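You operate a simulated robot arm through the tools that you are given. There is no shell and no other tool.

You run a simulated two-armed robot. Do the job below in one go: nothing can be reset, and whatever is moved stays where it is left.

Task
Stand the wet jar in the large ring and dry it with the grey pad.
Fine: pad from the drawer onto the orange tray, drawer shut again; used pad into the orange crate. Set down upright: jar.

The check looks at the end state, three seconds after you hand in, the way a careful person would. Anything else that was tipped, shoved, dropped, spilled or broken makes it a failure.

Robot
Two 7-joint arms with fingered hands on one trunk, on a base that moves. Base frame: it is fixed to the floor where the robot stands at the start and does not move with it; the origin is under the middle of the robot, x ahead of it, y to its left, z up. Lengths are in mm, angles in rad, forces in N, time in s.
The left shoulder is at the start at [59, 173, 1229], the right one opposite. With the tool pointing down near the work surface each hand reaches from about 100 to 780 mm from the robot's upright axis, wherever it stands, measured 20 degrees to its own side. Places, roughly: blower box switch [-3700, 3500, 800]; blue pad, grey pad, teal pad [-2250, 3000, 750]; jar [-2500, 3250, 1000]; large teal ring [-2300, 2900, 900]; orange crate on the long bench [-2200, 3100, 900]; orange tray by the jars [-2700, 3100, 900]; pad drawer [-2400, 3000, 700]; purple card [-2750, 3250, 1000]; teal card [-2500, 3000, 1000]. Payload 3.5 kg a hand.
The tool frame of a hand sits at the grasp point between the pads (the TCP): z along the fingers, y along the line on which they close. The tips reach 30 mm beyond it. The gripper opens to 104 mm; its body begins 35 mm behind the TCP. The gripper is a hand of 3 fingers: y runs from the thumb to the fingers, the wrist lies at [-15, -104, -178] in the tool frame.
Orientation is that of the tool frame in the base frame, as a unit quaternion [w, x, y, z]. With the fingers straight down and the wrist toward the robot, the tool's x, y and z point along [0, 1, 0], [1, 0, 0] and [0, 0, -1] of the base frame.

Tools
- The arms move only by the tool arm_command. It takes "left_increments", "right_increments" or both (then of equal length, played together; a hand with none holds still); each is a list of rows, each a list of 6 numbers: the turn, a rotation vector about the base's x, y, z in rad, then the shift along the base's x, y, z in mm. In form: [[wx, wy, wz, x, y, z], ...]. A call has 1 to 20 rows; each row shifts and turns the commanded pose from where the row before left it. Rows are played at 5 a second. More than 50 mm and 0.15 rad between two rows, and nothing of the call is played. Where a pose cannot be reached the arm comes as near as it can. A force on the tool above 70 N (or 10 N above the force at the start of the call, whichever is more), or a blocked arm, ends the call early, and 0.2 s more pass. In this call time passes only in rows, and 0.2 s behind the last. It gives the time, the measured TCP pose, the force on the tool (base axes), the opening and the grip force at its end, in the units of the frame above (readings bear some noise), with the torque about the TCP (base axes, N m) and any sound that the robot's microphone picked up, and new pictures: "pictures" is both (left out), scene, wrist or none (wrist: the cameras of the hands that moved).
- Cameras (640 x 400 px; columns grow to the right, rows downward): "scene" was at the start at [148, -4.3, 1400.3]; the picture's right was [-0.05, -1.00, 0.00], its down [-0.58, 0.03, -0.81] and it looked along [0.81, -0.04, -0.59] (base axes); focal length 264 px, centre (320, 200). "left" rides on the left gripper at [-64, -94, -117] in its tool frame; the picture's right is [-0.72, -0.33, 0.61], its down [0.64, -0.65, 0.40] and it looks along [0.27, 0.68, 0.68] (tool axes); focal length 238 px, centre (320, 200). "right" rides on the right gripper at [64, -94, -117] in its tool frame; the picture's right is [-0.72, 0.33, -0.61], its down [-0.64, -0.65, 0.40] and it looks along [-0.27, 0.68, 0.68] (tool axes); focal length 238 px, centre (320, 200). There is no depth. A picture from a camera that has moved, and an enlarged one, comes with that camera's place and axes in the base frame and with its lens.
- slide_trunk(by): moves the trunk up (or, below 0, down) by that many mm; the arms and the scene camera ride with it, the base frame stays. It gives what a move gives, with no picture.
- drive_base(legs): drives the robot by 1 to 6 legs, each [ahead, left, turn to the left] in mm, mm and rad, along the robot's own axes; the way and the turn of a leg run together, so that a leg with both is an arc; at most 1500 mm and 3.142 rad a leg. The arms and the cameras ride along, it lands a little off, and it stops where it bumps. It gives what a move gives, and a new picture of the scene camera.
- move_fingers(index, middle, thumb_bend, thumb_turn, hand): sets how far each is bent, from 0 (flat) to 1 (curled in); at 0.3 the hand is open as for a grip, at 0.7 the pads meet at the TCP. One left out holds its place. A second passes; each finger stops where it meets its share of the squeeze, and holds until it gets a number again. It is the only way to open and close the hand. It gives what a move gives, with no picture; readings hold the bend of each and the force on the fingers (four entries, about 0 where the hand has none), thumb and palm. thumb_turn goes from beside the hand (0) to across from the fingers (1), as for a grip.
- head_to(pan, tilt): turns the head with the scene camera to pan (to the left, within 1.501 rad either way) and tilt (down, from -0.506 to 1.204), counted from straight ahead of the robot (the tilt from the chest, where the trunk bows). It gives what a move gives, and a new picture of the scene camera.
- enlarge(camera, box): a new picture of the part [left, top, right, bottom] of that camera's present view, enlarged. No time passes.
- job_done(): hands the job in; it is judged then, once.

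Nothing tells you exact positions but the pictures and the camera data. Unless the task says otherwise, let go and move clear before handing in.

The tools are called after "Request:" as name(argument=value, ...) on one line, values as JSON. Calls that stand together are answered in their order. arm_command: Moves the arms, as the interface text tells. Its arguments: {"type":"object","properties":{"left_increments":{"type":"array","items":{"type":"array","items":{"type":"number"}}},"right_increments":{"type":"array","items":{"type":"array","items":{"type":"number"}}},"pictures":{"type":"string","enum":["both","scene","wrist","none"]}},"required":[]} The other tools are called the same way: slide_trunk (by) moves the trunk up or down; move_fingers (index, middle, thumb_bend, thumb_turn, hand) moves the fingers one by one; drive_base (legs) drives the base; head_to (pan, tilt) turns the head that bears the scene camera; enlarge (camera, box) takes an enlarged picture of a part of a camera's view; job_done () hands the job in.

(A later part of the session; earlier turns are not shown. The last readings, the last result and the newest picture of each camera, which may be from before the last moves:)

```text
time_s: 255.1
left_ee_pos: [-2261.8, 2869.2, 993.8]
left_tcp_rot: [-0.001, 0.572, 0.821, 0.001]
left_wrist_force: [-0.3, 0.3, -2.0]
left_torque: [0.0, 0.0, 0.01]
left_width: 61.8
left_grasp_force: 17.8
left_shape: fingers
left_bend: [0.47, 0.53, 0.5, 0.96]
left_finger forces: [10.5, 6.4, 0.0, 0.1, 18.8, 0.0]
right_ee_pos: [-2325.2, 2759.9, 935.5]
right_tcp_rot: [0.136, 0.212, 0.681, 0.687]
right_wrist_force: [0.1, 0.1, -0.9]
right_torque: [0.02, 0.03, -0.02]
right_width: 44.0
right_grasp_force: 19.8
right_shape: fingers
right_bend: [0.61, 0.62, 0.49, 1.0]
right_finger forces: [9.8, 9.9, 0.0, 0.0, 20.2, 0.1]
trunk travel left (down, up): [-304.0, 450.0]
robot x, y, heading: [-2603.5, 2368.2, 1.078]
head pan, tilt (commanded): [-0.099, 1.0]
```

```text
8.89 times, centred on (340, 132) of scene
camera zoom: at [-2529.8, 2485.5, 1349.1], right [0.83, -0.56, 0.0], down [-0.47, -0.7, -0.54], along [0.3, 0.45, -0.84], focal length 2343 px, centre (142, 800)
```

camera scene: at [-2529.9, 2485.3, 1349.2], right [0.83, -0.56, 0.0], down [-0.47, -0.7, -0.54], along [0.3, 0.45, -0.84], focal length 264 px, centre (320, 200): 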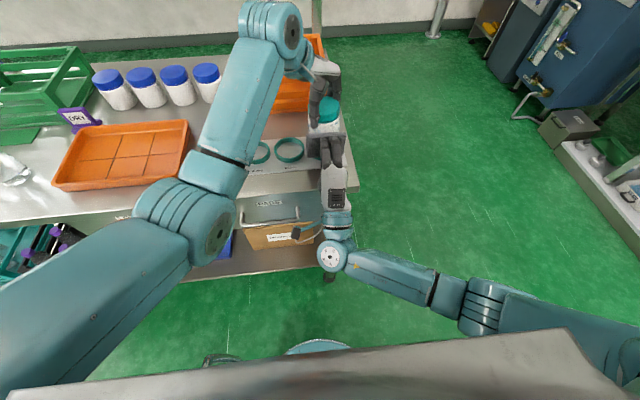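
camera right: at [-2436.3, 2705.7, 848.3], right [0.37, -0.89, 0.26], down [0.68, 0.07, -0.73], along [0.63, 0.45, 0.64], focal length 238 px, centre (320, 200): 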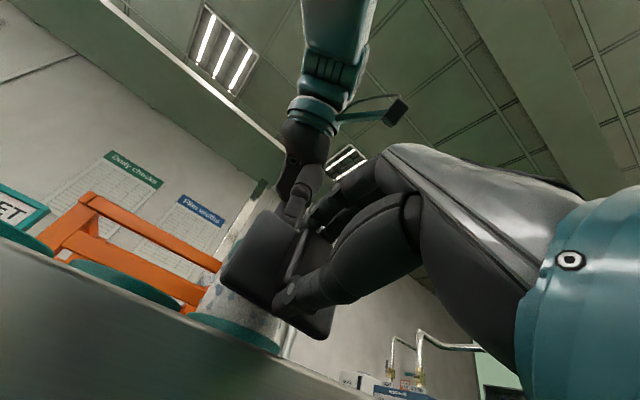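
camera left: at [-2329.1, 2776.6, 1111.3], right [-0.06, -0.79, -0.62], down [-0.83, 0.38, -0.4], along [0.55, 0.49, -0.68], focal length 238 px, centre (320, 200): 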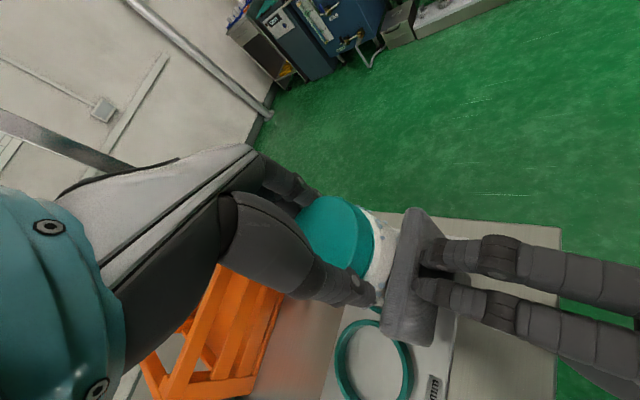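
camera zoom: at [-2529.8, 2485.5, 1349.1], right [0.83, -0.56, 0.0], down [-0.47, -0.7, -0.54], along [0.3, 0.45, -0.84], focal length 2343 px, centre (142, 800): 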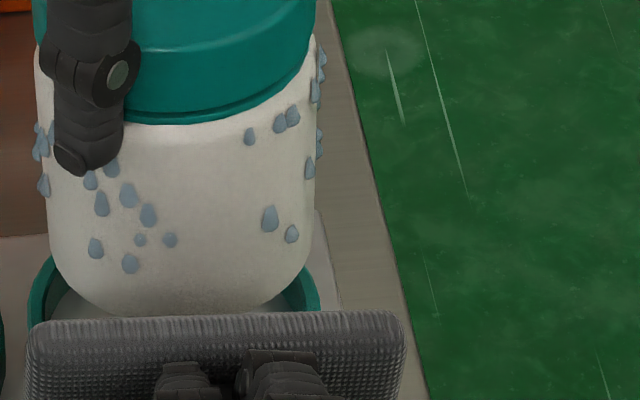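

Drops still show, so it may take more rubbing. I press the pad on again and rotate the jar back and forth for a longer wipe.

Request:
arm_command(right_increments=[[0, 0, 0, 9.5, 17.6, 0], [0, 0, 0, 8.5, 15.8, 0], [0, 0, 0, 1.4, 2.6, 0], [0, 0, 0, 0, 0, 0]], pictures="none")

Request:
arm_command(left_increments=[[0, 0, -0.14, 0, 0, 0], [0, 0, -0.14, 0, 0, 0], [0, 0, -0.14, 0, 0, 0], [0, 0, -0.14, 0, 0, 0], [0, 0, 0.14, 0, 0, 0], [0, 0, 0.14, 0, 0, 0], [0, 0, 0.14, 0, 0, 0], [0, 0, 0.14, 0, 0, 0], [0, 0, 0.14, 0, 0, 0], [0, 0, 0.14, 0, 0, 0], [0, 0, 0.14, 0, 0, 0], [0, 0, 0.14, 0, 0, 0], [0, 0, 0.14, 0, 0, 0], [0, 0, -0.14, 0, 0, 0], [0, 0, -0.14, 0, 0, 0], [0, 0, -0.14, 0, 0, 0], [0, 0, -0.14, 0, 0, 0], [0, 0, -0.14, 0, 0, 0], [0, 0, 0, 0, 0, 0]], pictures="scene")

Request:
enlarge(camera="scene", box=[290, 80, 390, 160])

Request:
enlarge(camera="left", box=[280, 180, 460, 330])

```text
time_s: 256.1
left_ee_pos: [-2262.4, 2870.7, 994.8]
left_tcp_rot: [0.001, 0.572, 0.82, 0.002]
left_wrist_force: [4.8, 7.1, -1.1]
left_torque: [0.26, -0.18, 0.07]
left_width: 61.4
left_grasp_force: 18.9
left_shape: fingers
left_bend: [0.47, 0.52, 0.5, 0.96]
left_finger forces: [12.6, 9.7, 0.0, 0.0, 15.7, 0.0]
right_ee_pos: [-2305.1, 2793.1, 936.0]
right_tcp_rot: [0.135, 0.212, 0.682, 0.687]
right_wrist_force: [-5.4, -7.0, -1.5]
right_torque: [0.07, -0.02, 0.02]
right_width: 43.8
right_grasp_force: 21.0
right_shape: fingers
right_bend: [0.61, 0.62, 0.49, 1.0]
right_finger forces: [10.2, 10.3, 0.1, 0.1, 22.4, 0.1]
trunk travel left (down, up): [-304.0, 450.0]
robot x, y, heading: [-2599.8, 2370.3, 1.075]
head pan, tilt (commanded): [-0.099, 1.0]
```

```text
time_s: 260.1
left_ee_pos: [-2262.3, 2869.4, 995.0]
left_tcp_rot: [0.0, 0.573, 0.82, 0.002]
left_wrist_force: [5.9, 5.5, -4.3]
left_torque: [0.26, -0.27, 0.14]
left_width: 61.0
left_grasp_force: 19.6
left_shape: fingers
left_bend: [0.46, 0.52, 0.5, 0.96]
left_finger forces: [13.5, 10.2, 0.1, 0.0, 15.6, 0.0]
right_ee_pos: [-2304.5, 2793.0, 935.8]
right_tcp_rot: [0.136, 0.211, 0.681, 0.687]
right_wrist_force: [-6.0, -4.4, 1.3]
right_torque: [0.11, -0.13, 0.07]
right_width: 44.1
right_grasp_force: 22.7
right_shape: fingers
right_bend: [0.61, 0.62, 0.48, 1.0]
right_finger forces: [11.5, 11.0, 0.1, 0.0, 23.2, 0.0]
trunk travel left (down, up): [-304.0, 450.0]
robot x, y, heading: [-2601.1, 2368.5, 1.078]
head pan, tilt (commanded): [-0.099, 1.0]
camera scene: at [-2529.9, 2485.3, 1349.2], right [0.83, -0.56, 0.0], down [-0.47, -0.7, -0.54], along [0.3, 0.45, -0.84], focal length 264 px, centre (320, 200)
```

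scene: 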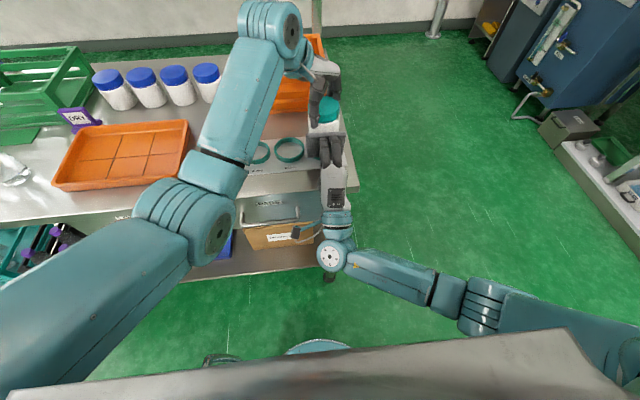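

```text
5.00 times, centred on (340, 120) of scene
camera zoom: at [-2529.9, 2485.3, 1349.2], right [0.83, -0.56, 0.0], down [-0.47, -0.7, -0.54], along [0.3, 0.45, -0.84], focal length 1318 px, centre (220, 600)
```

zoom: 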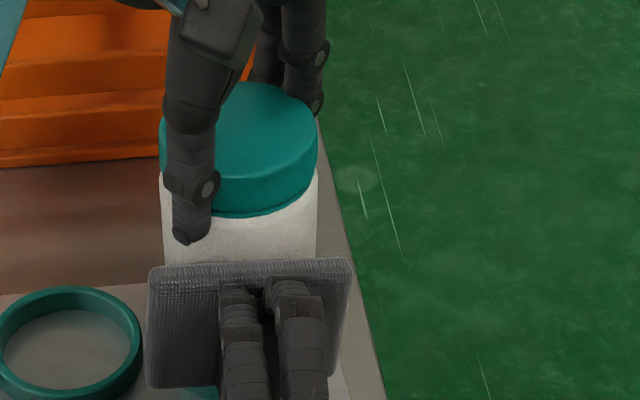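

```text
2.67 times, centred on (370, 255) of left
camera zoom: at [-2329.5, 2776.8, 1111.9], right [-0.06, -0.79, -0.62], down [-0.83, 0.38, -0.4], along [0.55, 0.49, -0.68], focal length 636 px, centre (187, 53)
```

zoom: 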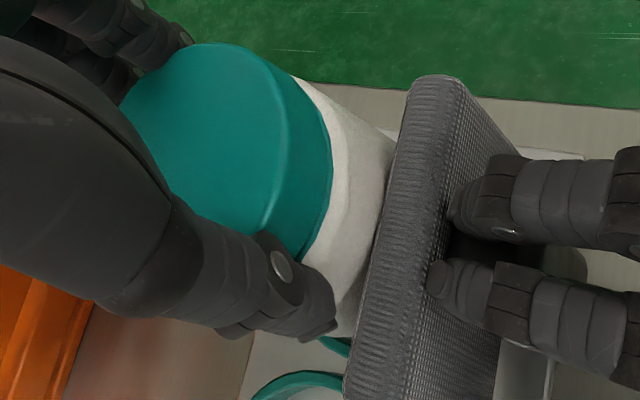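

All drops have vanished — the jar looks dry. I rotate it back to its start orientation (still against the pad for good measure), then take the pad away and inspect.

Request:
arm_command(left_increments=[[0, 0, 0.12, 0, 0, 0], [0, 0, 0.12, 0, 0, 0], [0, 0, 0.12, 0, 0, 0], [0, 0, 0.12, 0, 0, 0], [0, 0, 0.12, 0, 0, 0], [0, 0, 0.12, 0, 0, 0], [0, 0, 0, 0, 0, 0]], pictures="none")

Request:
arm_command(right_increments=[[0, 0, 0, -9.5, -17.6, 0], [0, 0, 0, -19, -35.2, 0], [0, 0, 0, -9.5, -17.6, 0], [0, 0, 0, 0, 0, 0]], pictures="both")

Request:
enlarge(camera="scene", box=[290, 80, 390, 160])

Request:
enlarge(camera="left", box=[260, 180, 460, 340])

```text
time_s: 261.7
left_ee_pos: [-2263.0, 2869.7, 995.7]
left_tcp_rot: [-0.001, 0.246, 0.969, 0.001]
left_wrist_force: [-0.1, 4.1, -2.0]
left_torque: [0.2, 0.05, -0.06]
left_width: 61.2
left_grasp_force: 18.7
left_shape: fingers
left_bend: [0.46, 0.52, 0.5, 0.97]
left_finger forces: [12.3, 8.3, 0.1, 0.0, 15.9, 0.0]
right_ee_pos: [-2305.0, 2793.5, 935.4]
right_tcp_rot: [0.135, 0.211, 0.682, 0.687]
right_wrist_force: [-0.3, -4.5, -0.7]
right_torque: [0.07, 0.0, -0.12]
right_width: 44.2
right_grasp_force: 22.0
right_shape: fingers
right_bend: [0.61, 0.62, 0.49, 1.0]
right_finger forces: [10.6, 11.4, 0.0, 0.0, 22.6, 0.0]
trunk travel left (down, up): [-304.0, 450.0]
robot x, y, heading: [-2605.8, 2367.6, 1.077]
head pan, tilt (commanded): [-0.099, 1.0]
```

```text
time_s: 262.7
left_ee_pos: [-2262.8, 2870.3, 994.8]
left_tcp_rot: [-0.001, 0.247, 0.969, 0.001]
left_wrist_force: [-0.1, 0.1, -2.5]
left_torque: [0.0, -0.02, 0.03]
left_width: 61.1
left_grasp_force: 18.3
left_shape: fingers
left_bend: [0.47, 0.53, 0.5, 0.96]
left_finger forces: [10.9, 7.3, 0.0, 0.1, 18.4, 0.1]
right_ee_pos: [-2343.2, 2722.7, 935.9]
right_tcp_rot: [0.135, 0.212, 0.682, 0.687]
right_wrist_force: [0.3, -0.8, 0.1]
right_torque: [-0.04, -0.02, 0.04]
right_width: 44.3
right_grasp_force: 21.4
right_shape: fingers
right_bend: [0.61, 0.62, 0.49, 1.0]
right_finger forces: [10.3, 10.2, 0.0, 0.1, 21.3, 0.0]
trunk travel left (down, up): [-304.0, 450.0]
robot x, y, heading: [-2603.9, 2367.4, 1.074]
head pan, tilt (commanded): [-0.099, 1.0]
camera scene: at [-2529.9, 2485.4, 1349.1], right [0.83, -0.56, 0.0], down [-0.47, -0.7, -0.54], along [0.3, 0.45, -0.84], focal length 264 px, centre (320, 200)
camera right: at [-2464.6, 2653.8, 851.9], right [0.37, -0.89, 0.26], down [0.69, 0.07, -0.72], along [0.63, 0.45, 0.64], focal length 238 px, centre (320, 200)
```

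scene: 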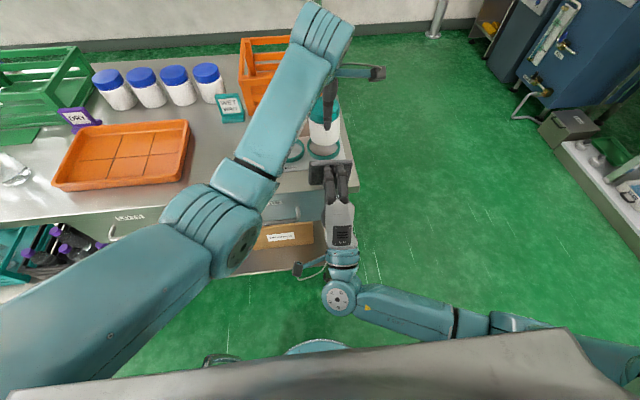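
right: 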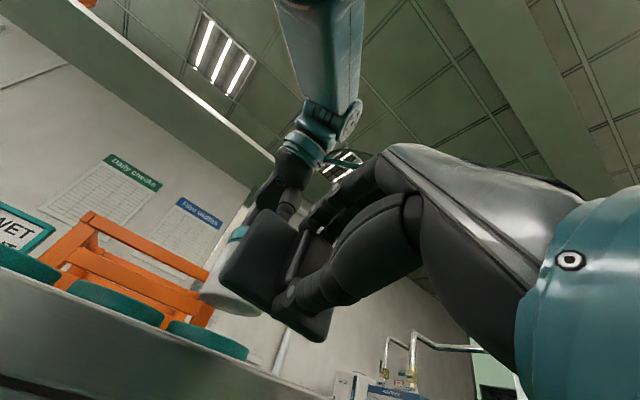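

```text
5.00 times, centred on (340, 120) of scene
camera zoom: at [-2529.9, 2485.4, 1349.1], right [0.83, -0.56, 0.0], down [-0.47, -0.7, -0.54], along [0.3, 0.45, -0.84], focal length 1318 px, centre (220, 600)
```

zoom: 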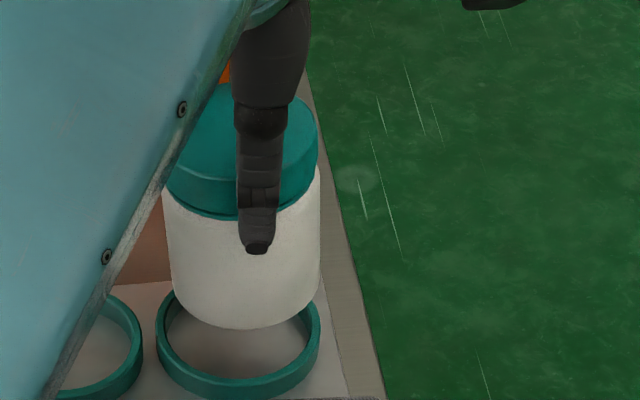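

```text
2.50 times, centred on (360, 260) of left
camera zoom: at [-2251.4, 2755.9, 1111.8], right [0.48, -0.63, -0.62], down [-0.88, -0.27, -0.4], along [0.09, 0.73, -0.68], focal length 596 px, centre (220, 50)
```

zoom: 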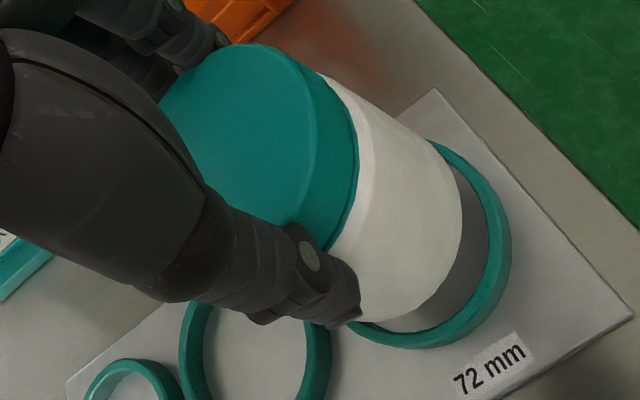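

The jar is dry all round. I line it up over the ring again (about 4 mm left, 2 mm forward) and lower it to just above the ring for a check.

Request:
arm_command(left_increments=[[0, 0, 0, -2.6, 3.7, -5], [0, 0, 0, 0, 0, -10], [0, 0, 0, 0, 0, -8], [0, 0, 0, 0, 0, 0]], pictures="none")

Request:
enlarge(camera="scene", box=[290, 110, 370, 170])

Request:
enlarge(camera="left", box=[320, 200, 480, 330])

```text
time_s: 263.7
left_ee_pos: [-2265.1, 2872.7, 971.5]
left_tcp_rot: [-0.001, 0.246, 0.969, 0.002]
left_wrist_force: [0.6, -0.5, -1.9]
left_torque: [0.02, 0.02, 0.03]
left_width: 61.3
left_grasp_force: 18.0
left_shape: fingers
left_bend: [0.47, 0.53, 0.5, 0.96]
left_finger forces: [10.8, 7.3, 0.0, 0.0, 18.2, 0.1]
right_ee_pos: [-2342.7, 2725.1, 936.8]
right_tcp_rot: [0.135, 0.212, 0.681, 0.687]
right_wrist_force: [-0.1, -0.1, -1.2]
right_torque: [-0.03, -0.01, 0.01]
right_width: 44.1
right_grasp_force: 21.1
right_shape: fingers
right_bend: [0.61, 0.62, 0.49, 1.0]
right_finger forces: [10.3, 10.3, 0.0, 0.0, 21.2, 0.1]
trunk travel left (down, up): [-304.0, 450.0]
robot x, y, heading: [-2600.0, 2365.6, 1.081]
head pan, tilt (commanded): [-0.099, 1.0]
```

```text
6.67 times, centred on (330, 140) of scene
camera zoom: at [-2529.9, 2485.3, 1349.2], right [0.83, -0.56, 0.0], down [-0.47, -0.7, -0.54], along [0.3, 0.45, -0.84], focal length 1757 px, centre (253, 600)
```

zoom: 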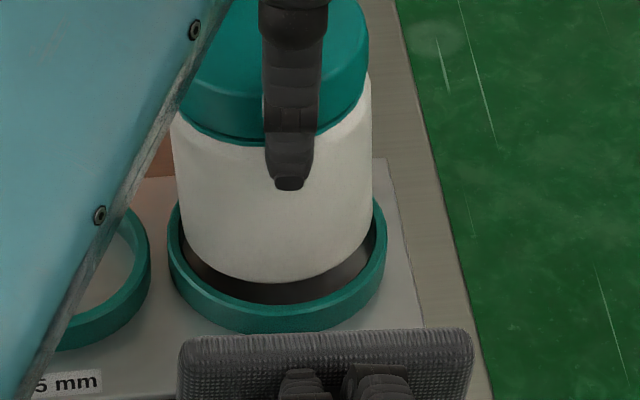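

```text
3.08 times, centred on (400, 265) of left
camera zoom: at [-2253.6, 2759.2, 1088.4], right [0.48, -0.63, -0.62], down [-0.88, -0.27, -0.4], along [0.09, 0.73, -0.68], focal length 733 px, centre (74, 0)
```

zoom: 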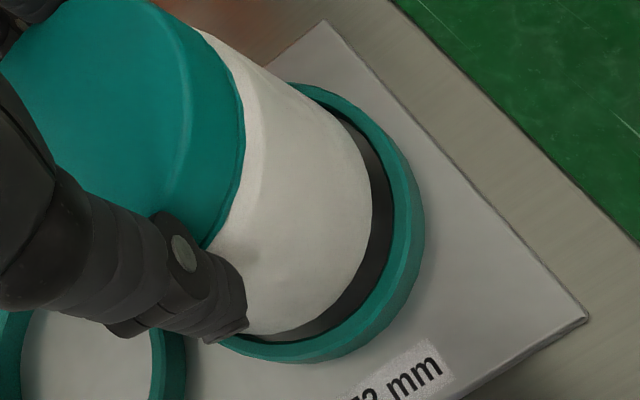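

Request:
arm_command(left_increments=[[0, 0, 0, -1.3, -1.0, 0], [0, 0, 0, 0, 0, -4], [0, 0, 0, 0, 0, -3], [0, 0, 0, 0, 0, 0]], pictures="none")

Request:
enlarge(camera="scene", box=[290, 110, 370, 170])

Request:
enlarge(camera="left", box=[320, 200, 480, 330])

```text
time_s: 264.7
left_ee_pos: [-2266.5, 2871.8, 964.6]
left_tcp_rot: [-0.002, 0.246, 0.969, 0.001]
left_wrist_force: [-0.7, 0.7, -2.5]
left_torque: [-0.02, -0.01, 0.02]
left_width: 60.9
left_grasp_force: 18.2
left_shape: fingers
left_bend: [0.47, 0.53, 0.5, 0.96]
left_finger forces: [11.0, 7.3, 0.1, 0.1, 18.3, 0.0]
right_ee_pos: [-2342.3, 2723.3, 936.1]
right_tcp_rot: [0.137, 0.213, 0.681, 0.687]
right_wrist_force: [-0.5, 0.4, -0.4]
right_torque: [0.0, 0.02, -0.01]
right_width: 44.4
right_grasp_force: 21.0
right_shape: fingers
right_bend: [0.61, 0.62, 0.49, 1.0]
right_finger forces: [10.3, 10.3, 0.0, 0.1, 21.3, 0.0]
trunk travel left (down, up): [-304.0, 450.0]
robot x, y, heading: [-2603.3, 2366.7, 1.071]
head pan, tilt (commanded): [-0.099, 1.0]
```

```text
6.67 times, centred on (330, 140) of scene
camera zoom: at [-2529.9, 2485.4, 1349.1], right [0.83, -0.56, 0.0], down [-0.47, -0.7, -0.54], along [0.3, 0.45, -0.84], focal length 1757 px, centre (253, 600)
```

zoom: 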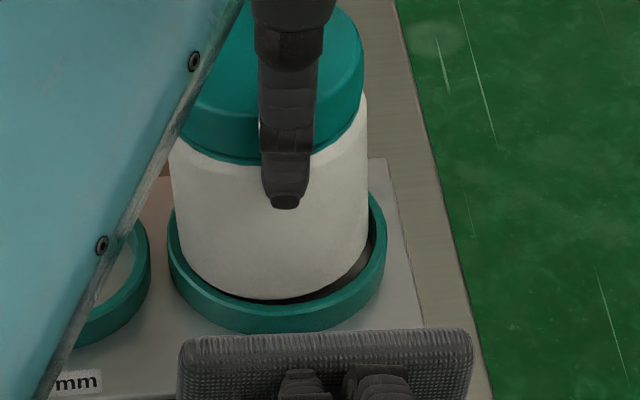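

```text
3.08 times, centred on (400, 265) of left
camera zoom: at [-2255.7, 2758.2, 1082.0], right [0.48, -0.63, -0.62], down [-0.88, -0.27, -0.4], along [0.09, 0.73, -0.68], focal length 733 px, centre (74, 0)
```

zoom: 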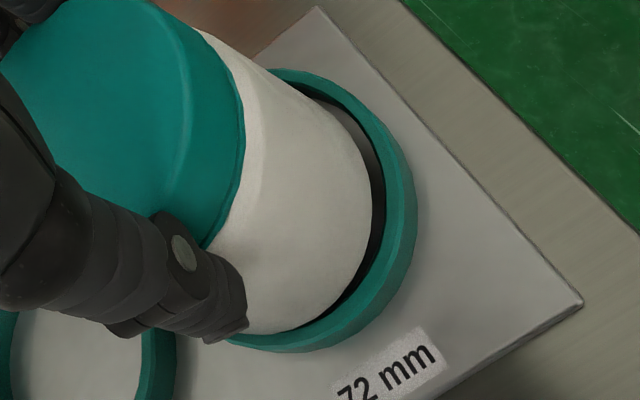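

Request:
arm_command(left_increments=[[0, 0, 0, 1.6, 0.3, 0], [0, 0, 0, 0, 0, -3], [0, 0, 0, 0, 0, 0]], pictures="none")

Request:
enlarge(camera="scene", box=[290, 110, 370, 170])

Request:
enlarge(camera="left", box=[320, 200, 480, 330])

```text
time_s: 265.5
left_ee_pos: [-2265.5, 2873.4, 961.9]
left_tcp_rot: [-0.002, 0.246, 0.969, 0.001]
left_wrist_force: [0.1, 0.1, -2.9]
left_torque: [0.04, -0.03, -0.01]
left_width: 61.7
left_grasp_force: 18.0
left_shape: fingers
left_bend: [0.47, 0.53, 0.5, 0.96]
left_finger forces: [10.9, 7.3, 0.1, 0.1, 18.3, 0.0]
right_ee_pos: [-2342.9, 2723.5, 935.9]
right_tcp_rot: [0.135, 0.211, 0.682, 0.687]
right_wrist_force: [-0.4, 0.1, 0.1]
right_torque: [0.01, 0.02, -0.02]
right_width: 44.3
right_grasp_force: 21.5
right_shape: fingers
right_bend: [0.61, 0.62, 0.49, 1.0]
right_finger forces: [10.4, 10.3, 0.0, 0.1, 21.3, 0.0]
trunk travel left (down, up): [-304.0, 450.0]
robot x, y, heading: [-2599.2, 2368.4, 1.078]
head pan, tilt (commanded): [-0.099, 1.0]
```

```text
6.67 times, centred on (330, 140) of scene
camera zoom: at [-2529.9, 2485.3, 1349.1], right [0.83, -0.56, 0.0], down [-0.47, -0.7, -0.54], along [0.3, 0.45, -0.84], focal length 1757 px, centre (253, 600)
```

zoom: 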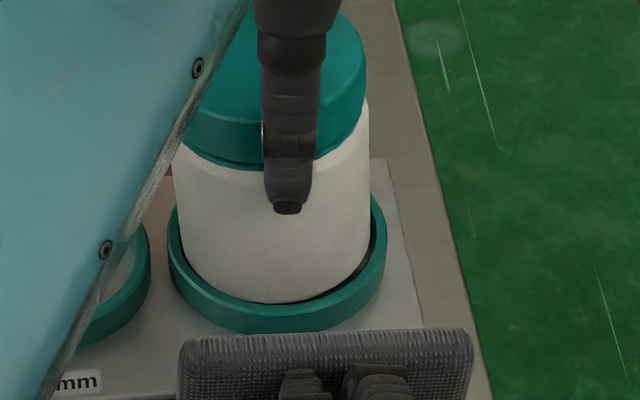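

```text
3.08 times, centred on (400, 265) of left
camera zoom: at [-2254.2, 2758.8, 1078.4], right [0.48, -0.63, -0.62], down [-0.88, -0.27, -0.4], along [0.09, 0.73, -0.68], focal length 733 px, centre (74, 0)
```

zoom: 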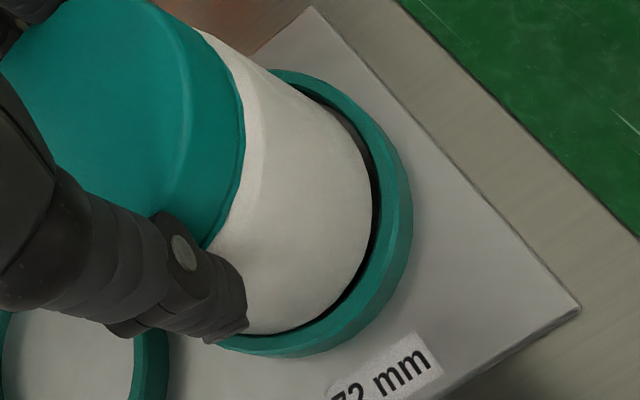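

The jar is entering freely with a gap all round. I lower on.

Request:
arm_command(left_increments=[[0, 0, 0, 0, 0, -3], [0, 0, 0, 0, 0, -3], [0, 0, 0, 0, 0, 0]], pictures="none")

Request:
enlarge(camera="left", box=[320, 200, 480, 330])

```text
time_s: 266.3
left_ee_pos: [-2266.1, 2872.5, 955.6]
left_tcp_rot: [-0.001, 0.246, 0.969, 0.001]
left_wrist_force: [-0.5, 0.5, -2.9]
left_torque: [-0.01, -0.02, 0.0]
left_width: 61.2
left_grasp_force: 17.8
left_shape: fingers
left_bend: [0.47, 0.53, 0.5, 0.96]
left_finger forces: [10.8, 7.3, 0.0, 0.0, 18.3, 0.0]
right_ee_pos: [-2342.6, 2722.9, 936.5]
right_tcp_rot: [0.136, 0.211, 0.682, 0.687]
right_wrist_force: [0.4, 0.3, 0.7]
right_torque: [-0.02, 0.03, 0.0]
right_width: 44.3
right_grasp_force: 21.2
right_shape: fingers
right_bend: [0.61, 0.62, 0.49, 1.0]
right_finger forces: [10.3, 10.4, 0.1, 0.0, 21.3, 0.0]
trunk travel left (down, up): [-304.0, 450.0]
robot x, y, heading: [-2602.9, 2368.6, 1.076]
head pan, tilt (commanded): [-0.099, 1.0]
```

```text
3.08 times, centred on (400, 265) of left
camera zoom: at [-2254.2, 2759.6, 1073.4], right [0.48, -0.63, -0.62], down [-0.88, -0.27, -0.4], along [0.09, 0.73, -0.68], focal length 733 px, centre (74, 0)
```

zoom: 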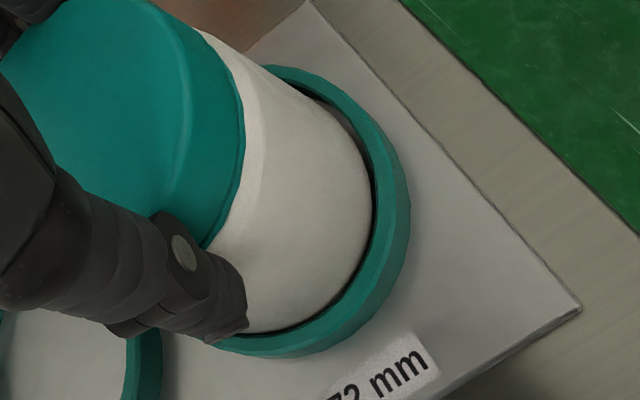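

Request:
arm_command(left_increments=[[0, 0, 0, 0, 0, -3], [0, 0, 0, 0, 0, -2], [0, 0, 0, 0, 0, 0]], pictures="none")

Request:
enlarge(camera="left", box=[320, 200, 480, 330])

```text
time_s: 267.1
left_ee_pos: [-2263.9, 2871.7, 952.8]
left_tcp_rot: [0.0, 0.248, 0.969, 0.003]
left_wrist_force: [0.8, -0.5, 9.7]
left_torque: [0.22, -0.02, -0.08]
left_width: 61.3
left_grasp_force: 20.5
left_shape: fingers
left_bend: [0.47, 0.53, 0.5, 0.96]
left_finger forces: [11.3, 9.3, 0.1, 0.1, 19.8, 0.0]
right_ee_pos: [-2343.3, 2722.0, 936.2]
right_tcp_rot: [0.136, 0.212, 0.681, 0.688]
right_wrist_force: [-0.3, 0.3, -0.6]
right_torque: [-0.02, 0.02, 0.01]
right_width: 44.1
right_grasp_force: 21.4
right_shape: fingers
right_bend: [0.61, 0.62, 0.49, 1.0]
right_finger forces: [10.3, 10.3, 0.1, 0.0, 21.3, 0.1]
trunk travel left (down, up): [-304.0, 450.0]
robot x, y, heading: [-2603.1, 2367.4, 1.077]
head pan, tilt (commanded): [-0.099, 1.0]
```

```text
3.08 times, centred on (400, 265) of left
camera zoom: at [-2253.6, 2757.9, 1070.1], right [0.48, -0.63, -0.62], down [-0.87, -0.26, -0.41], along [0.09, 0.73, -0.67], focal length 733 px, centre (74, 0)
```

zoom: 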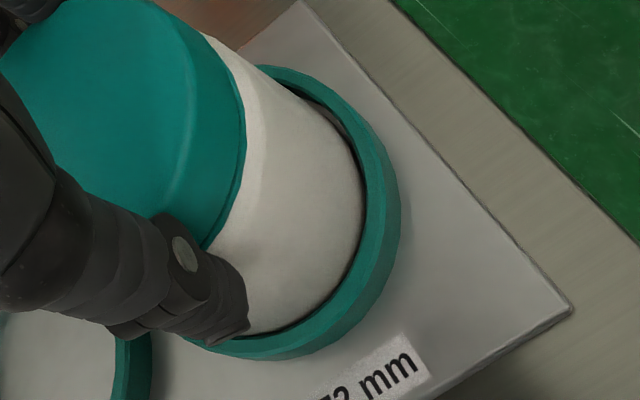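

The jar is seated (10 N upward at the expected height). I release it with the left hand and lift away.

Request:
move_fingers(hand="left", index=0.42, middle=0.42, thumb_bend=0.42)

Request:
move_fingers(hand="left", index=0.3, middle=0.3, thumb_bend=0.3)

Request:
arm_command(left_increments=[[0, 0, 0, 0, 0, 15], [0, 0, 0, 0, 0, 25], [0, 0, 0, 0, 0, 40], [0, 0, 0, 0, 0, 40], [0, 0, 0, 0, 0, 40], [0, 0, 0, 0, 0, 0]])

Request:
enlarge(camera="scene", box=[290, 80, 390, 160])

Request:
enlarge(camera="left", box=[300, 180, 480, 330])

```text
time_s: 268.1
left_ee_pos: [-2264.7, 2871.8, 951.3]
left_tcp_rot: [-0.002, 0.246, 0.969, 0.001]
left_wrist_force: [-0.7, -0.7, 0.6]
left_torque: [0.03, 0.01, 0.04]
left_width: 73.2
left_grasp_force: 0.4
left_shape: fingers
left_bend: [0.42, 0.42, 0.41, 0.97]
left_finger forces: [0.0, 0.0, 0.0, 0.0, 0.5, 0.1]
right_ee_pos: [-2343.4, 2723.5, 937.0]
right_tcp_rot: [0.135, 0.211, 0.682, 0.687]
right_wrist_force: [1.6, 0.2, 1.0]
right_torque: [-0.01, 0.05, -0.01]
right_width: 44.2
right_grasp_force: 21.1
right_shape: fingers
right_bend: [0.61, 0.62, 0.49, 1.0]
right_finger forces: [10.2, 10.3, 0.0, 0.0, 21.3, 0.0]
trunk travel left (down, up): [-304.0, 450.0]
robot x, y, heading: [-2600.0, 2367.9, 1.078]
head pan, tilt (commanded): [-0.099, 1.0]
```

```text
time_s: 269.1
left_ee_pos: [-2264.5, 2872.2, 951.0]
left_tcp_rot: [-0.002, 0.246, 0.969, 0.002]
left_wrist_force: [0.0, -0.2, 0.9]
left_torque: [-0.03, -0.02, -0.01]
left_width: 102.7
left_grasp_force: 0.1
left_shape: fingers
left_bend: [0.3, 0.3, 0.3, 0.97]
left_finger forces: [0.1, 0.0, 0.0, 0.0, 0.0, 0.0]
right_ee_pos: [-2342.9, 2722.9, 936.4]
right_tcp_rot: [0.136, 0.211, 0.682, 0.687]
right_wrist_force: [0.0, -0.4, -0.6]
right_torque: [-0.03, -0.01, 0.0]
right_width: 44.3
right_grasp_force: 20.9
right_shape: fingers
right_bend: [0.61, 0.62, 0.49, 1.0]
right_finger forces: [10.4, 10.3, 0.0, 0.0, 21.3, 0.1]
trunk travel left (down, up): [-304.0, 450.0]
robot x, y, heading: [-2600.3, 2367.5, 1.076]
head pan, tilt (commanded): [-0.099, 1.0]
```

```text
time_s: 270.5
left_ee_pos: [-2264.2, 2873.2, 1111.0]
left_tcp_rot: [-0.002, 0.246, 0.969, 0.0]
left_wrist_force: [0.8, 0.0, -0.2]
left_torque: [0.04, 0.0, 0.03]
left_width: 102.8
left_grasp_force: 0.0
left_shape: fingers
left_bend: [0.3, 0.3, 0.3, 0.97]
left_finger forces: [0.0, 0.1, 0.0, 0.1, 0.1, 0.0]
right_ee_pos: [-2343.4, 2723.3, 936.8]
right_tcp_rot: [0.135, 0.211, 0.682, 0.687]
right_wrist_force: [-0.8, 0.6, -0.9]
right_torque: [-0.02, 0.0, -0.02]
right_width: 44.3
right_grasp_force: 21.3
right_shape: fingers
right_bend: [0.61, 0.62, 0.49, 1.0]
right_finger forces: [10.3, 10.2, 0.0, 0.1, 21.3, 0.1]
trunk travel left (down, up): [-304.0, 450.0]
robot x, y, heading: [-2602.1, 2369.2, 1.074]
head pan, tilt (commanded): [-0.099, 1.0]
camera scene: at [-2529.9, 2485.3, 1349.1], right [0.83, -0.56, 0.0], down [-0.47, -0.7, -0.54], along [0.3, 0.45, -0.84], focal length 264 px, centre (320, 200)
camera left: at [-2252.9, 2759.2, 1227.7], right [0.48, -0.63, -0.62], down [-0.88, -0.27, -0.4], along [0.09, 0.73, -0.68], focal length 238 px, centre (320, 200)
```

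scene: 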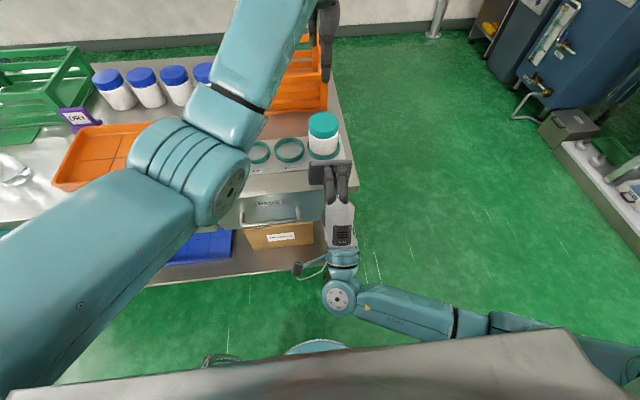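
left: 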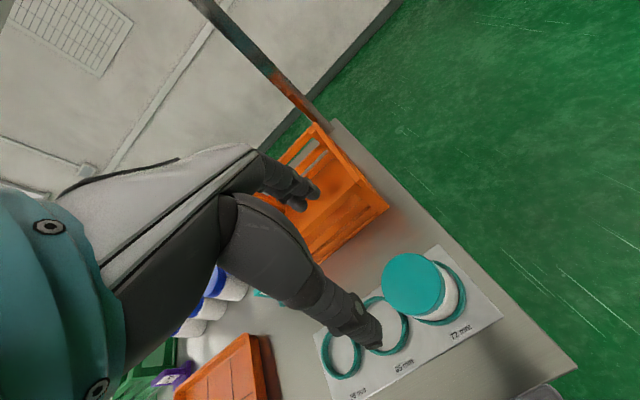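

```text
5.00 times, centred on (340, 120) of scene
camera zoom: at [-2529.9, 2485.3, 1349.1], right [0.83, -0.56, 0.0], down [-0.47, -0.7, -0.54], along [0.3, 0.45, -0.84], focal length 1318 px, centre (220, 600)
```

zoom: 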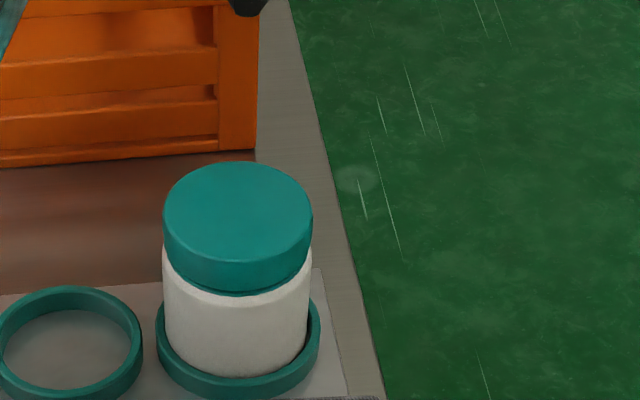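

```text
2.67 times, centred on (390, 255) of left
camera zoom: at [-2252.9, 2759.2, 1227.7], right [0.48, -0.63, -0.62], down [-0.88, -0.27, -0.4], along [0.09, 0.73, -0.68], focal length 636 px, centre (133, 53)
```

zoom: 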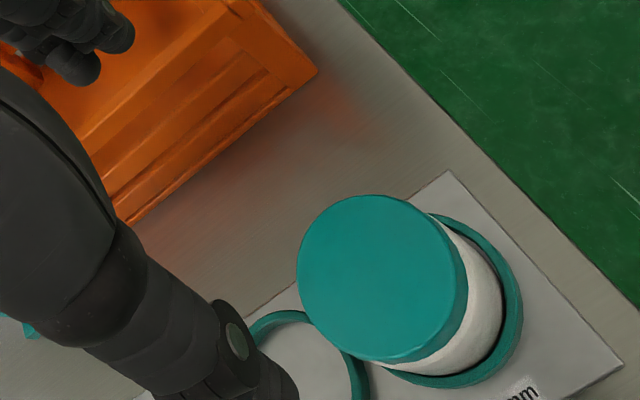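

The jar stands dry and upright in the ring. Now I clear the left hand to its side and bring the pad hand back to a fingers-down pose via the same path it came.

Request:
arm_command(left_increments=[[0, 0, 0, 0, 0, 30], [0, 0, 0, -41.1, 1.8, 10], [0, 0, 0, -41.1, 1.8, 10], [0, 0, 0, -41.1, 1.8, 10], [0, 0, 0, -41.1, 1.8, 10], [0, 0, 0, -41.1, 1.8, 10], [0, 0, 0, -41.1, 1.8, 10], [0, 0, 0, -41.1, 1.8, 10], [0, 0, 0, -41.1, 1.8, 10], [0, 0, 0, 0, 0, 0], [0, 0, 0, 0, 0, 0], [0, 0, 0, 0, 0, 0]], right_increments=[[0, 0, 0, 24.8, -25.6, 21], [0, 0, 0, 24.8, -25.6, 21], [0, 0, 0, 24.8, -25.6, 21], [-0.1271, 0.0487, 0, 16.1, 0.4, 19], [-0.1271, 0.0487, 0, 16.1, 0.4, 19], [-0.1271, 0.0487, 0, 16.1, 0.4, 19], [-0.1271, 0.0487, 0, 16.1, 0.4, 19], [-0.1271, 0.0487, 0, 16.1, 0.4, 19], [-0.1271, 0.0487, 0, 16.1, 0.4, 19], [-0.1271, 0.0487, 0, 16.1, 0.4, 19], [-0.1271, 0.0487, 0, 16.1, 0.4, 19], [0, 0, 0, 0, 0, 0]])

```text
time_s: 273.1
left_ee_pos: [-2544.8, 2983.6, 1177.8]
left_tcp_rot: [-0.002, 0.246, 0.969, 0.001]
left_wrist_force: [-0.8, 0.3, 0.3]
left_torque: [-0.03, 0.0, -0.02]
left_width: 102.8
left_grasp_force: 0.2
left_shape: fingers
left_bend: [0.3, 0.3, 0.3, 0.97]
left_finger forces: [0.1, 0.0, 0.0, 0.1, 0.0, 0.0]
left hand out of reach, approached as far as the arm can: row 3, 4, 5, 6, 7, 8, 9
right_ee_pos: [-2125.8, 2682.2, 1125.8]
right_tcp_rot: [0.092, 0.243, 0.94, 0.219]
right_wrist_force: [-0.7, -0.5, -0.7]
right_torque: [0.0, 0.0, -0.04]
right_width: 44.1
right_grasp_force: 19.6
right_shape: fingers
right_bend: [0.61, 0.62, 0.49, 1.0]
right_finger forces: [10.1, 9.9, 0.0, 0.1, 20.4, 0.1]
right hand out of reach, approached as far as the arm can: row 7, 8
trunk travel left (down, up): [-304.0, 450.0]
robot x, y, heading: [-2602.8, 2366.9, 1.077]
head pan, tilt (commanded): [-0.099, 1.0]
camera scene: at [-2529.9, 2484.9, 1349.2], right [0.83, -0.56, 0.0], down [-0.47, -0.7, -0.54], along [0.3, 0.45, -0.84], focal length 264 px, centre (320, 200)
camera right: at [-2253.0, 2596.9, 1181.5], right [0.59, -0.33, 0.74], down [0.39, -0.68, -0.61], along [0.71, 0.65, -0.27], focal length 238 px, centre (320, 200)
camera left: at [-2533.5, 2870.0, 1294.6], right [0.48, -0.63, -0.62], down [-0.88, -0.27, -0.4], along [0.09, 0.73, -0.68], focal length 238 px, centre (320, 200)
```

scene: 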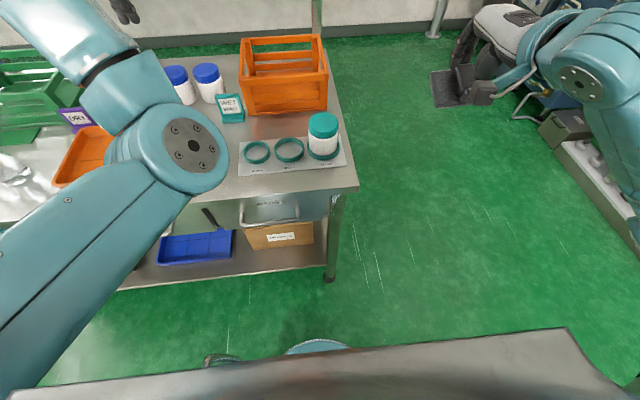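
right: 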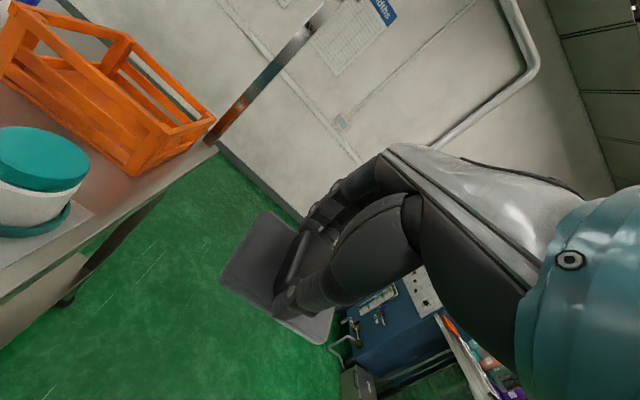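
left: 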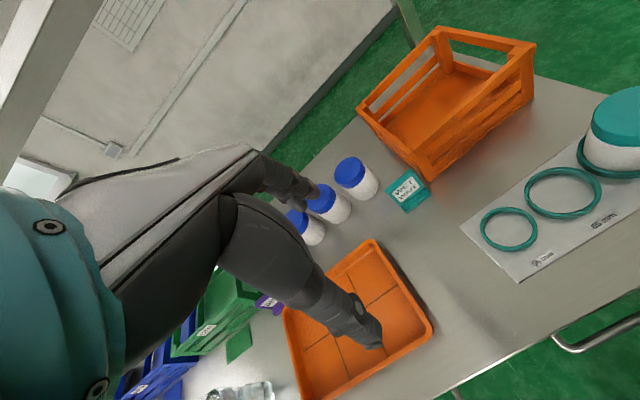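

I straighten the pad hand to fingers-down, pull the left arm back, and raise the trunk for travel.

Request:
arm_command(left_increments=[[0, 0, -0.1, -16.5, -13.8, 10], [0, 0, -0.1, -16.5, -13.8, 10], [0, 0, -0.1, -16.5, -13.8, 10], [0, 0, -0.1, -16.5, -13.8, 10], [0, 0, -0.1, -16.5, -13.8, 10], [0, 0, -0.1, -16.5, -13.8, 10], [0, 0, 0, 0, 0, 0]], right_increments=[[-0.0975, 0.0725, 0, 5, 9, 5], [-0.0975, 0.0725, 0, 5, 9, 5], [-0.0975, 0.0725, 0, 5, 9, 5], [-0.0975, 0.0725, 0, 5, 9, 5], [0, 0, 0, 0, 0, 0], [0, 0, 0, 0, 0, 0], [0, 0, 0, 0, 0, 0]])

```text
time_s: 274.7
left_ee_pos: [-2644.0, 2967.7, 1234.4]
left_tcp_rot: [0.0, 0.523, 0.852, 0.001]
left_wrist_force: [0.6, 0.1, 0.2]
left_torque: [0.02, 0.01, 0.02]
left_width: 103.0
left_grasp_force: 0.0
left_shape: fingers
left_bend: [0.3, 0.3, 0.3, 0.97]
left_finger forces: [0.0, 0.1, 0.1, 0.0, 0.0, 0.0]
left hand out of reach, approached as far as the arm can: row 1, 2, 3, 4
right_ee_pos: [-2104.4, 2718.4, 1144.2]
right_tcp_rot: [0.002, 0.25, 0.968, -0.003]
right_wrist_force: [-0.9, -0.6, -0.7]
right_torque: [0.02, -0.01, 0.0]
right_width: 43.8
right_grasp_force: 20.0
right_shape: fingers
right_bend: [0.61, 0.62, 0.49, 1.0]
right_finger forces: [10.3, 9.9, 0.1, 0.1, 20.3, 0.1]
trunk travel left (down, up): [-304.0, 450.0]
robot x, y, heading: [-2605.0, 2364.9, 1.073]
head pan, tilt (commanded): [-0.099, 1.0]
camera scene: at [-2529.7, 2485.3, 1349.1], right [0.83, -0.56, 0.0], down [-0.47, -0.7, -0.54], along [0.3, 0.45, -0.84], focal length 264 px, centre (320, 200)
camera right: at [-2206.2, 2667.9, 1262.0], right [0.79, -0.06, 0.61], down [0.25, -0.88, -0.4], along [0.57, 0.46, -0.68], focal length 238 px, centre (320, 200)
camera left: at [-2698.9, 2866.6, 1351.1], right [0.04, -0.79, -0.62], down [-0.87, 0.28, -0.4], along [0.49, 0.55, -0.68], focal length 238 px, centre (320, 200)
```

scene: 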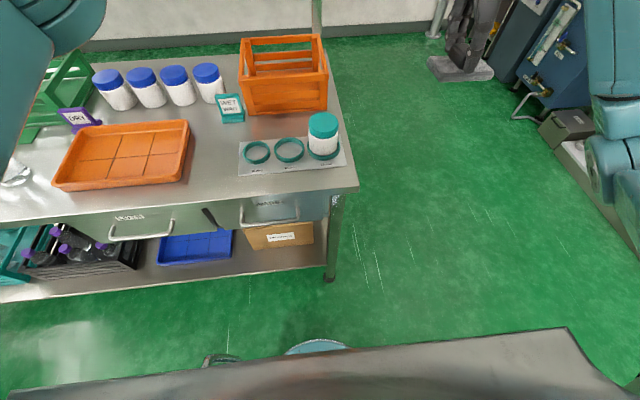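
right: 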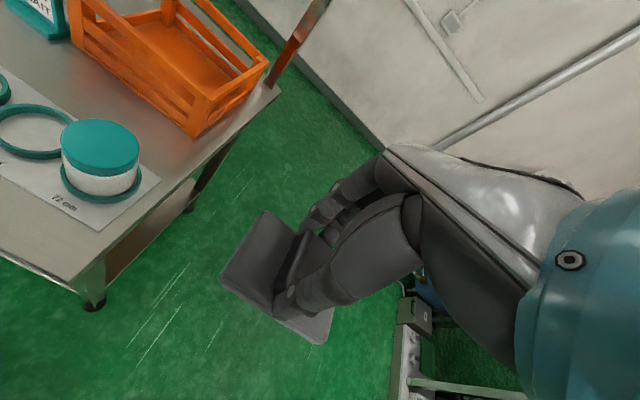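
left: 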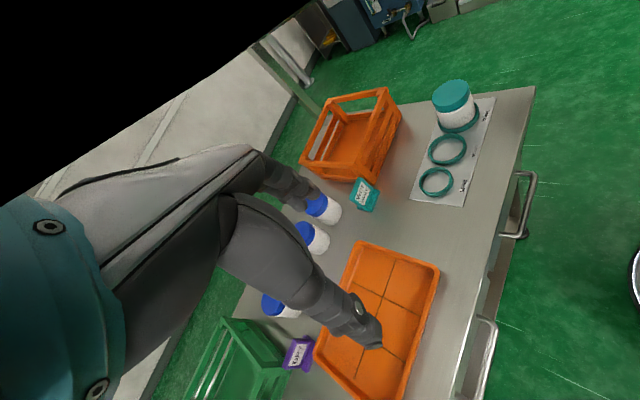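

Clear view now. I measure the crate.

Request:
enlarge(camera="scene", box=[220, 20, 360, 130])

```text
3.64 times, centred on (290, 75) of scene
camera zoom: at [-2529.7, 2485.3, 1349.1], right [0.83, -0.56, 0.0], down [-0.47, -0.7, -0.54], along [0.3, 0.45, -0.84], focal length 958 px, centre (429, 654)
```

zoom: 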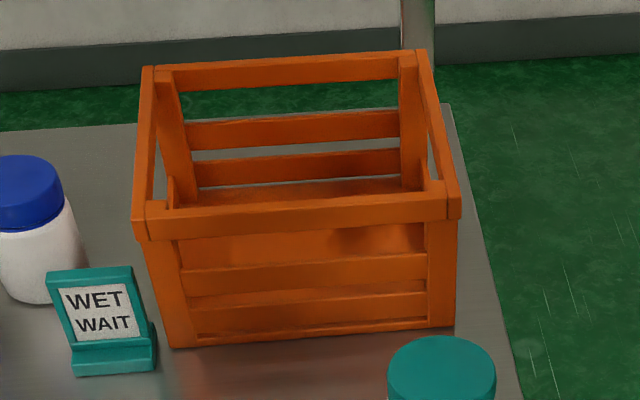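

Crate: a 781–980, b −117…−334, rim z ≈ 975. I drive 115 mm forward and 200 mm left so the right hand can reach well into it.

Request:
drive_base(legs=[[0, 200, 0], [115, 0, 0]])

Request:
head_to(pan=-0.3, tilt=0.8)

```text
time_s: 277.2
left_ee_pos: [-2771.3, 3164.2, 1234.0]
left_tcp_rot: [-0.001, 0.52, 0.854, 0.001]
left_wrist_force: [-0.3, -0.3, 0.3]
left_torque: [-0.04, 0.01, 0.02]
left_width: 102.9
left_grasp_force: 0.1
left_shape: fingers
left_bend: [0.3, 0.3, 0.3, 0.97]
left_finger forces: [0.1, 0.1, 0.0, 0.1, 0.0, 0.0]
right_ee_pos: [-2230.1, 2918.8, 1144.4]
right_tcp_rot: [0.001, 0.248, 0.969, -0.004]
right_wrist_force: [-0.9, 0.7, 0.3]
right_torque: [0.0, 0.03, 0.03]
right_width: 43.6
right_grasp_force: 20.3
right_shape: fingers
right_bend: [0.61, 0.62, 0.49, 1.0]
right_finger forces: [10.3, 9.9, 0.0, 0.0, 20.3, 0.0]
trunk travel left (down, up): [-304.0, 450.0]
robot x, y, heading: [-2724.7, 2566.2, 1.081]
head pan, tilt (commanded): [-0.099, 1.0]
camera scene: at [-2655.4, 2683.9, 1349.1], right [0.83, -0.56, 0.0], down [-0.47, -0.7, -0.54], along [0.3, 0.45, -0.84], focal length 264 px, centre (320, 200)
```

scene: 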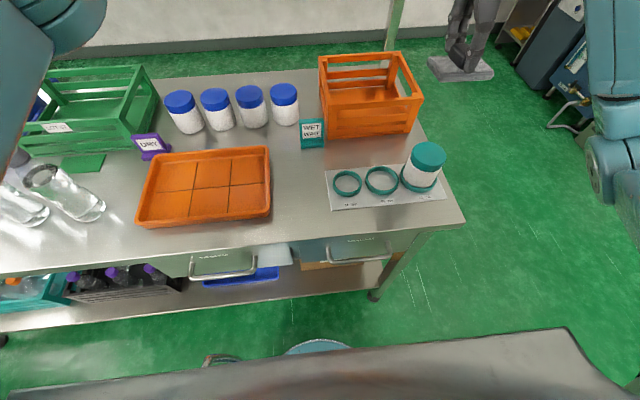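

```text
time_s: 277.9
left_ee_pos: [-2771.3, 3164.2, 1234.3]
left_tcp_rot: [-0.001, 0.52, 0.854, 0.002]
left_wrist_force: [0.8, -0.2, 0.8]
left_torque: [0.03, -0.03, -0.01]
left_width: 102.6
left_grasp_force: 0.0
left_shape: fingers
left_bend: [0.3, 0.3, 0.3, 0.97]
left_finger forces: [0.0, 0.1, 0.1, 0.0, 0.0, 0.0]
right_ee_pos: [-2231.7, 2917.6, 1144.9]
right_tcp_rot: [0.002, 0.248, 0.969, -0.004]
right_wrist_force: [-0.4, 0.5, -0.5]
right_torque: [0.02, -0.04, 0.0]
right_width: 44.0
right_grasp_force: 19.9
right_shape: fingers
right_bend: [0.61, 0.62, 0.49, 1.0]
right_finger forces: [10.3, 9.9, 0.0, 0.0, 20.3, 0.1]
trunk travel left (down, up): [-304.0, 450.0]
robot x, y, heading: [-2726.6, 2569.1, 1.077]
head pan, tilt (commanded): [-0.3, 0.799]
camera scene: at [-2637.5, 2681.5, 1364.3], right [0.7, -0.71, 0.0], down [-0.51, -0.5, -0.7], along [0.5, 0.49, -0.72], focal length 264 px, centre (320, 200)
```

scene: 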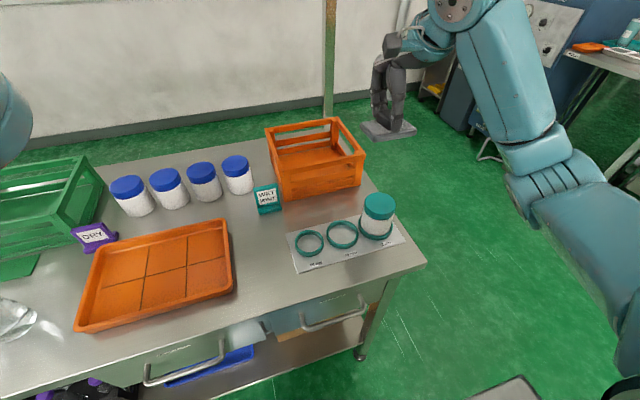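

Request:
arm_command(right_increments=[[0, 0, 0, 2.1, 39.8, -5], [0, 0, 0, 2.1, 39.8, -5], [0, 0, 0, 2.1, 39.8, -5], [0, 0, 0, 2.1, 39.8, -5], [0, 0, 0, 2.1, 39.8, -5], [0, 0, 0, 0, 0, 0]])

Request:
enlarge(camera="scene", box=[240, 60, 420, 210])

```text
time_s: 279.3
left_ee_pos: [-2770.2, 3163.5, 1233.4]
left_tcp_rot: [-0.001, 0.52, 0.854, 0.002]
left_wrist_force: [-0.2, 0.0, 0.5]
left_torque: [0.03, 0.01, 0.04]
left_width: 102.7
left_grasp_force: 0.1
left_shape: fingers
left_bend: [0.3, 0.3, 0.3, 0.97]
left_finger forces: [0.0, 0.0, 0.0, 0.0, 0.0, 0.0]
right_ee_pos: [-2216.9, 3118.8, 1119.8]
right_tcp_rot: [0.002, 0.248, 0.969, -0.003]
right_wrist_force: [-0.2, 0.2, -1.0]
right_torque: [0.05, 0.03, 0.04]
right_width: 43.7
right_grasp_force: 20.9
right_shape: fingers
right_bend: [0.61, 0.62, 0.49, 1.0]
right_finger forces: [10.2, 9.8, 0.0, 0.0, 20.4, 0.0]
trunk travel left (down, up): [-304.0, 450.0]
robot x, y, heading: [-2729.0, 2565.1, 1.081]
head pan, tilt (commanded): [-0.3, 0.799]
camera scene: at [-2636.7, 2681.1, 1364.3], right [0.7, -0.71, 0.0], down [-0.51, -0.5, -0.7], along [0.5, 0.49, -0.72], focal length 264 px, centre (320, 200)
camera right: at [-2319.8, 3067.3, 1237.6], right [0.79, -0.06, 0.62], down [0.25, -0.88, -0.4], along [0.57, 0.47, -0.68], focal length 238 px, centre (320, 200)
```

scene: 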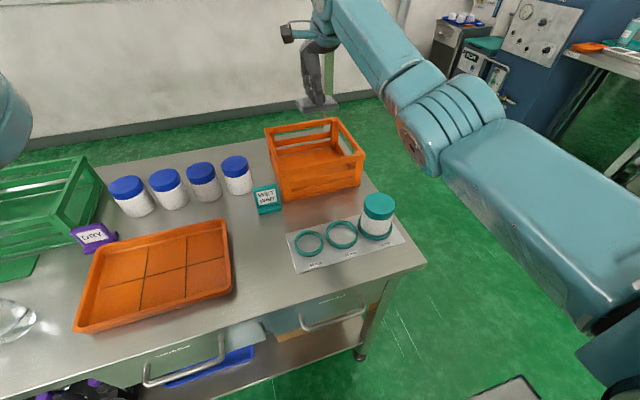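
right: 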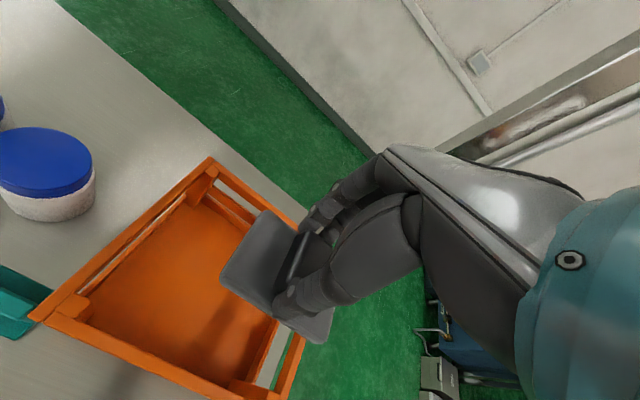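

```text
2.67 times, centred on (330, 135) of scene
camera zoom: at [-2636.7, 2681.1, 1364.3], right [0.7, -0.71, 0.0], down [-0.51, -0.5, -0.7], along [0.5, 0.49, -0.72], focal length 703 px, centre (293, 373)
```

zoom: 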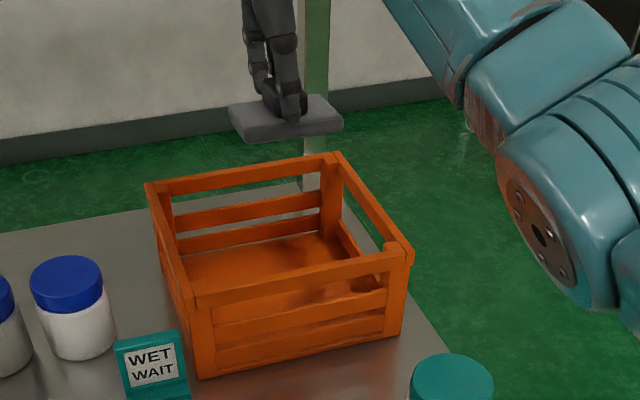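

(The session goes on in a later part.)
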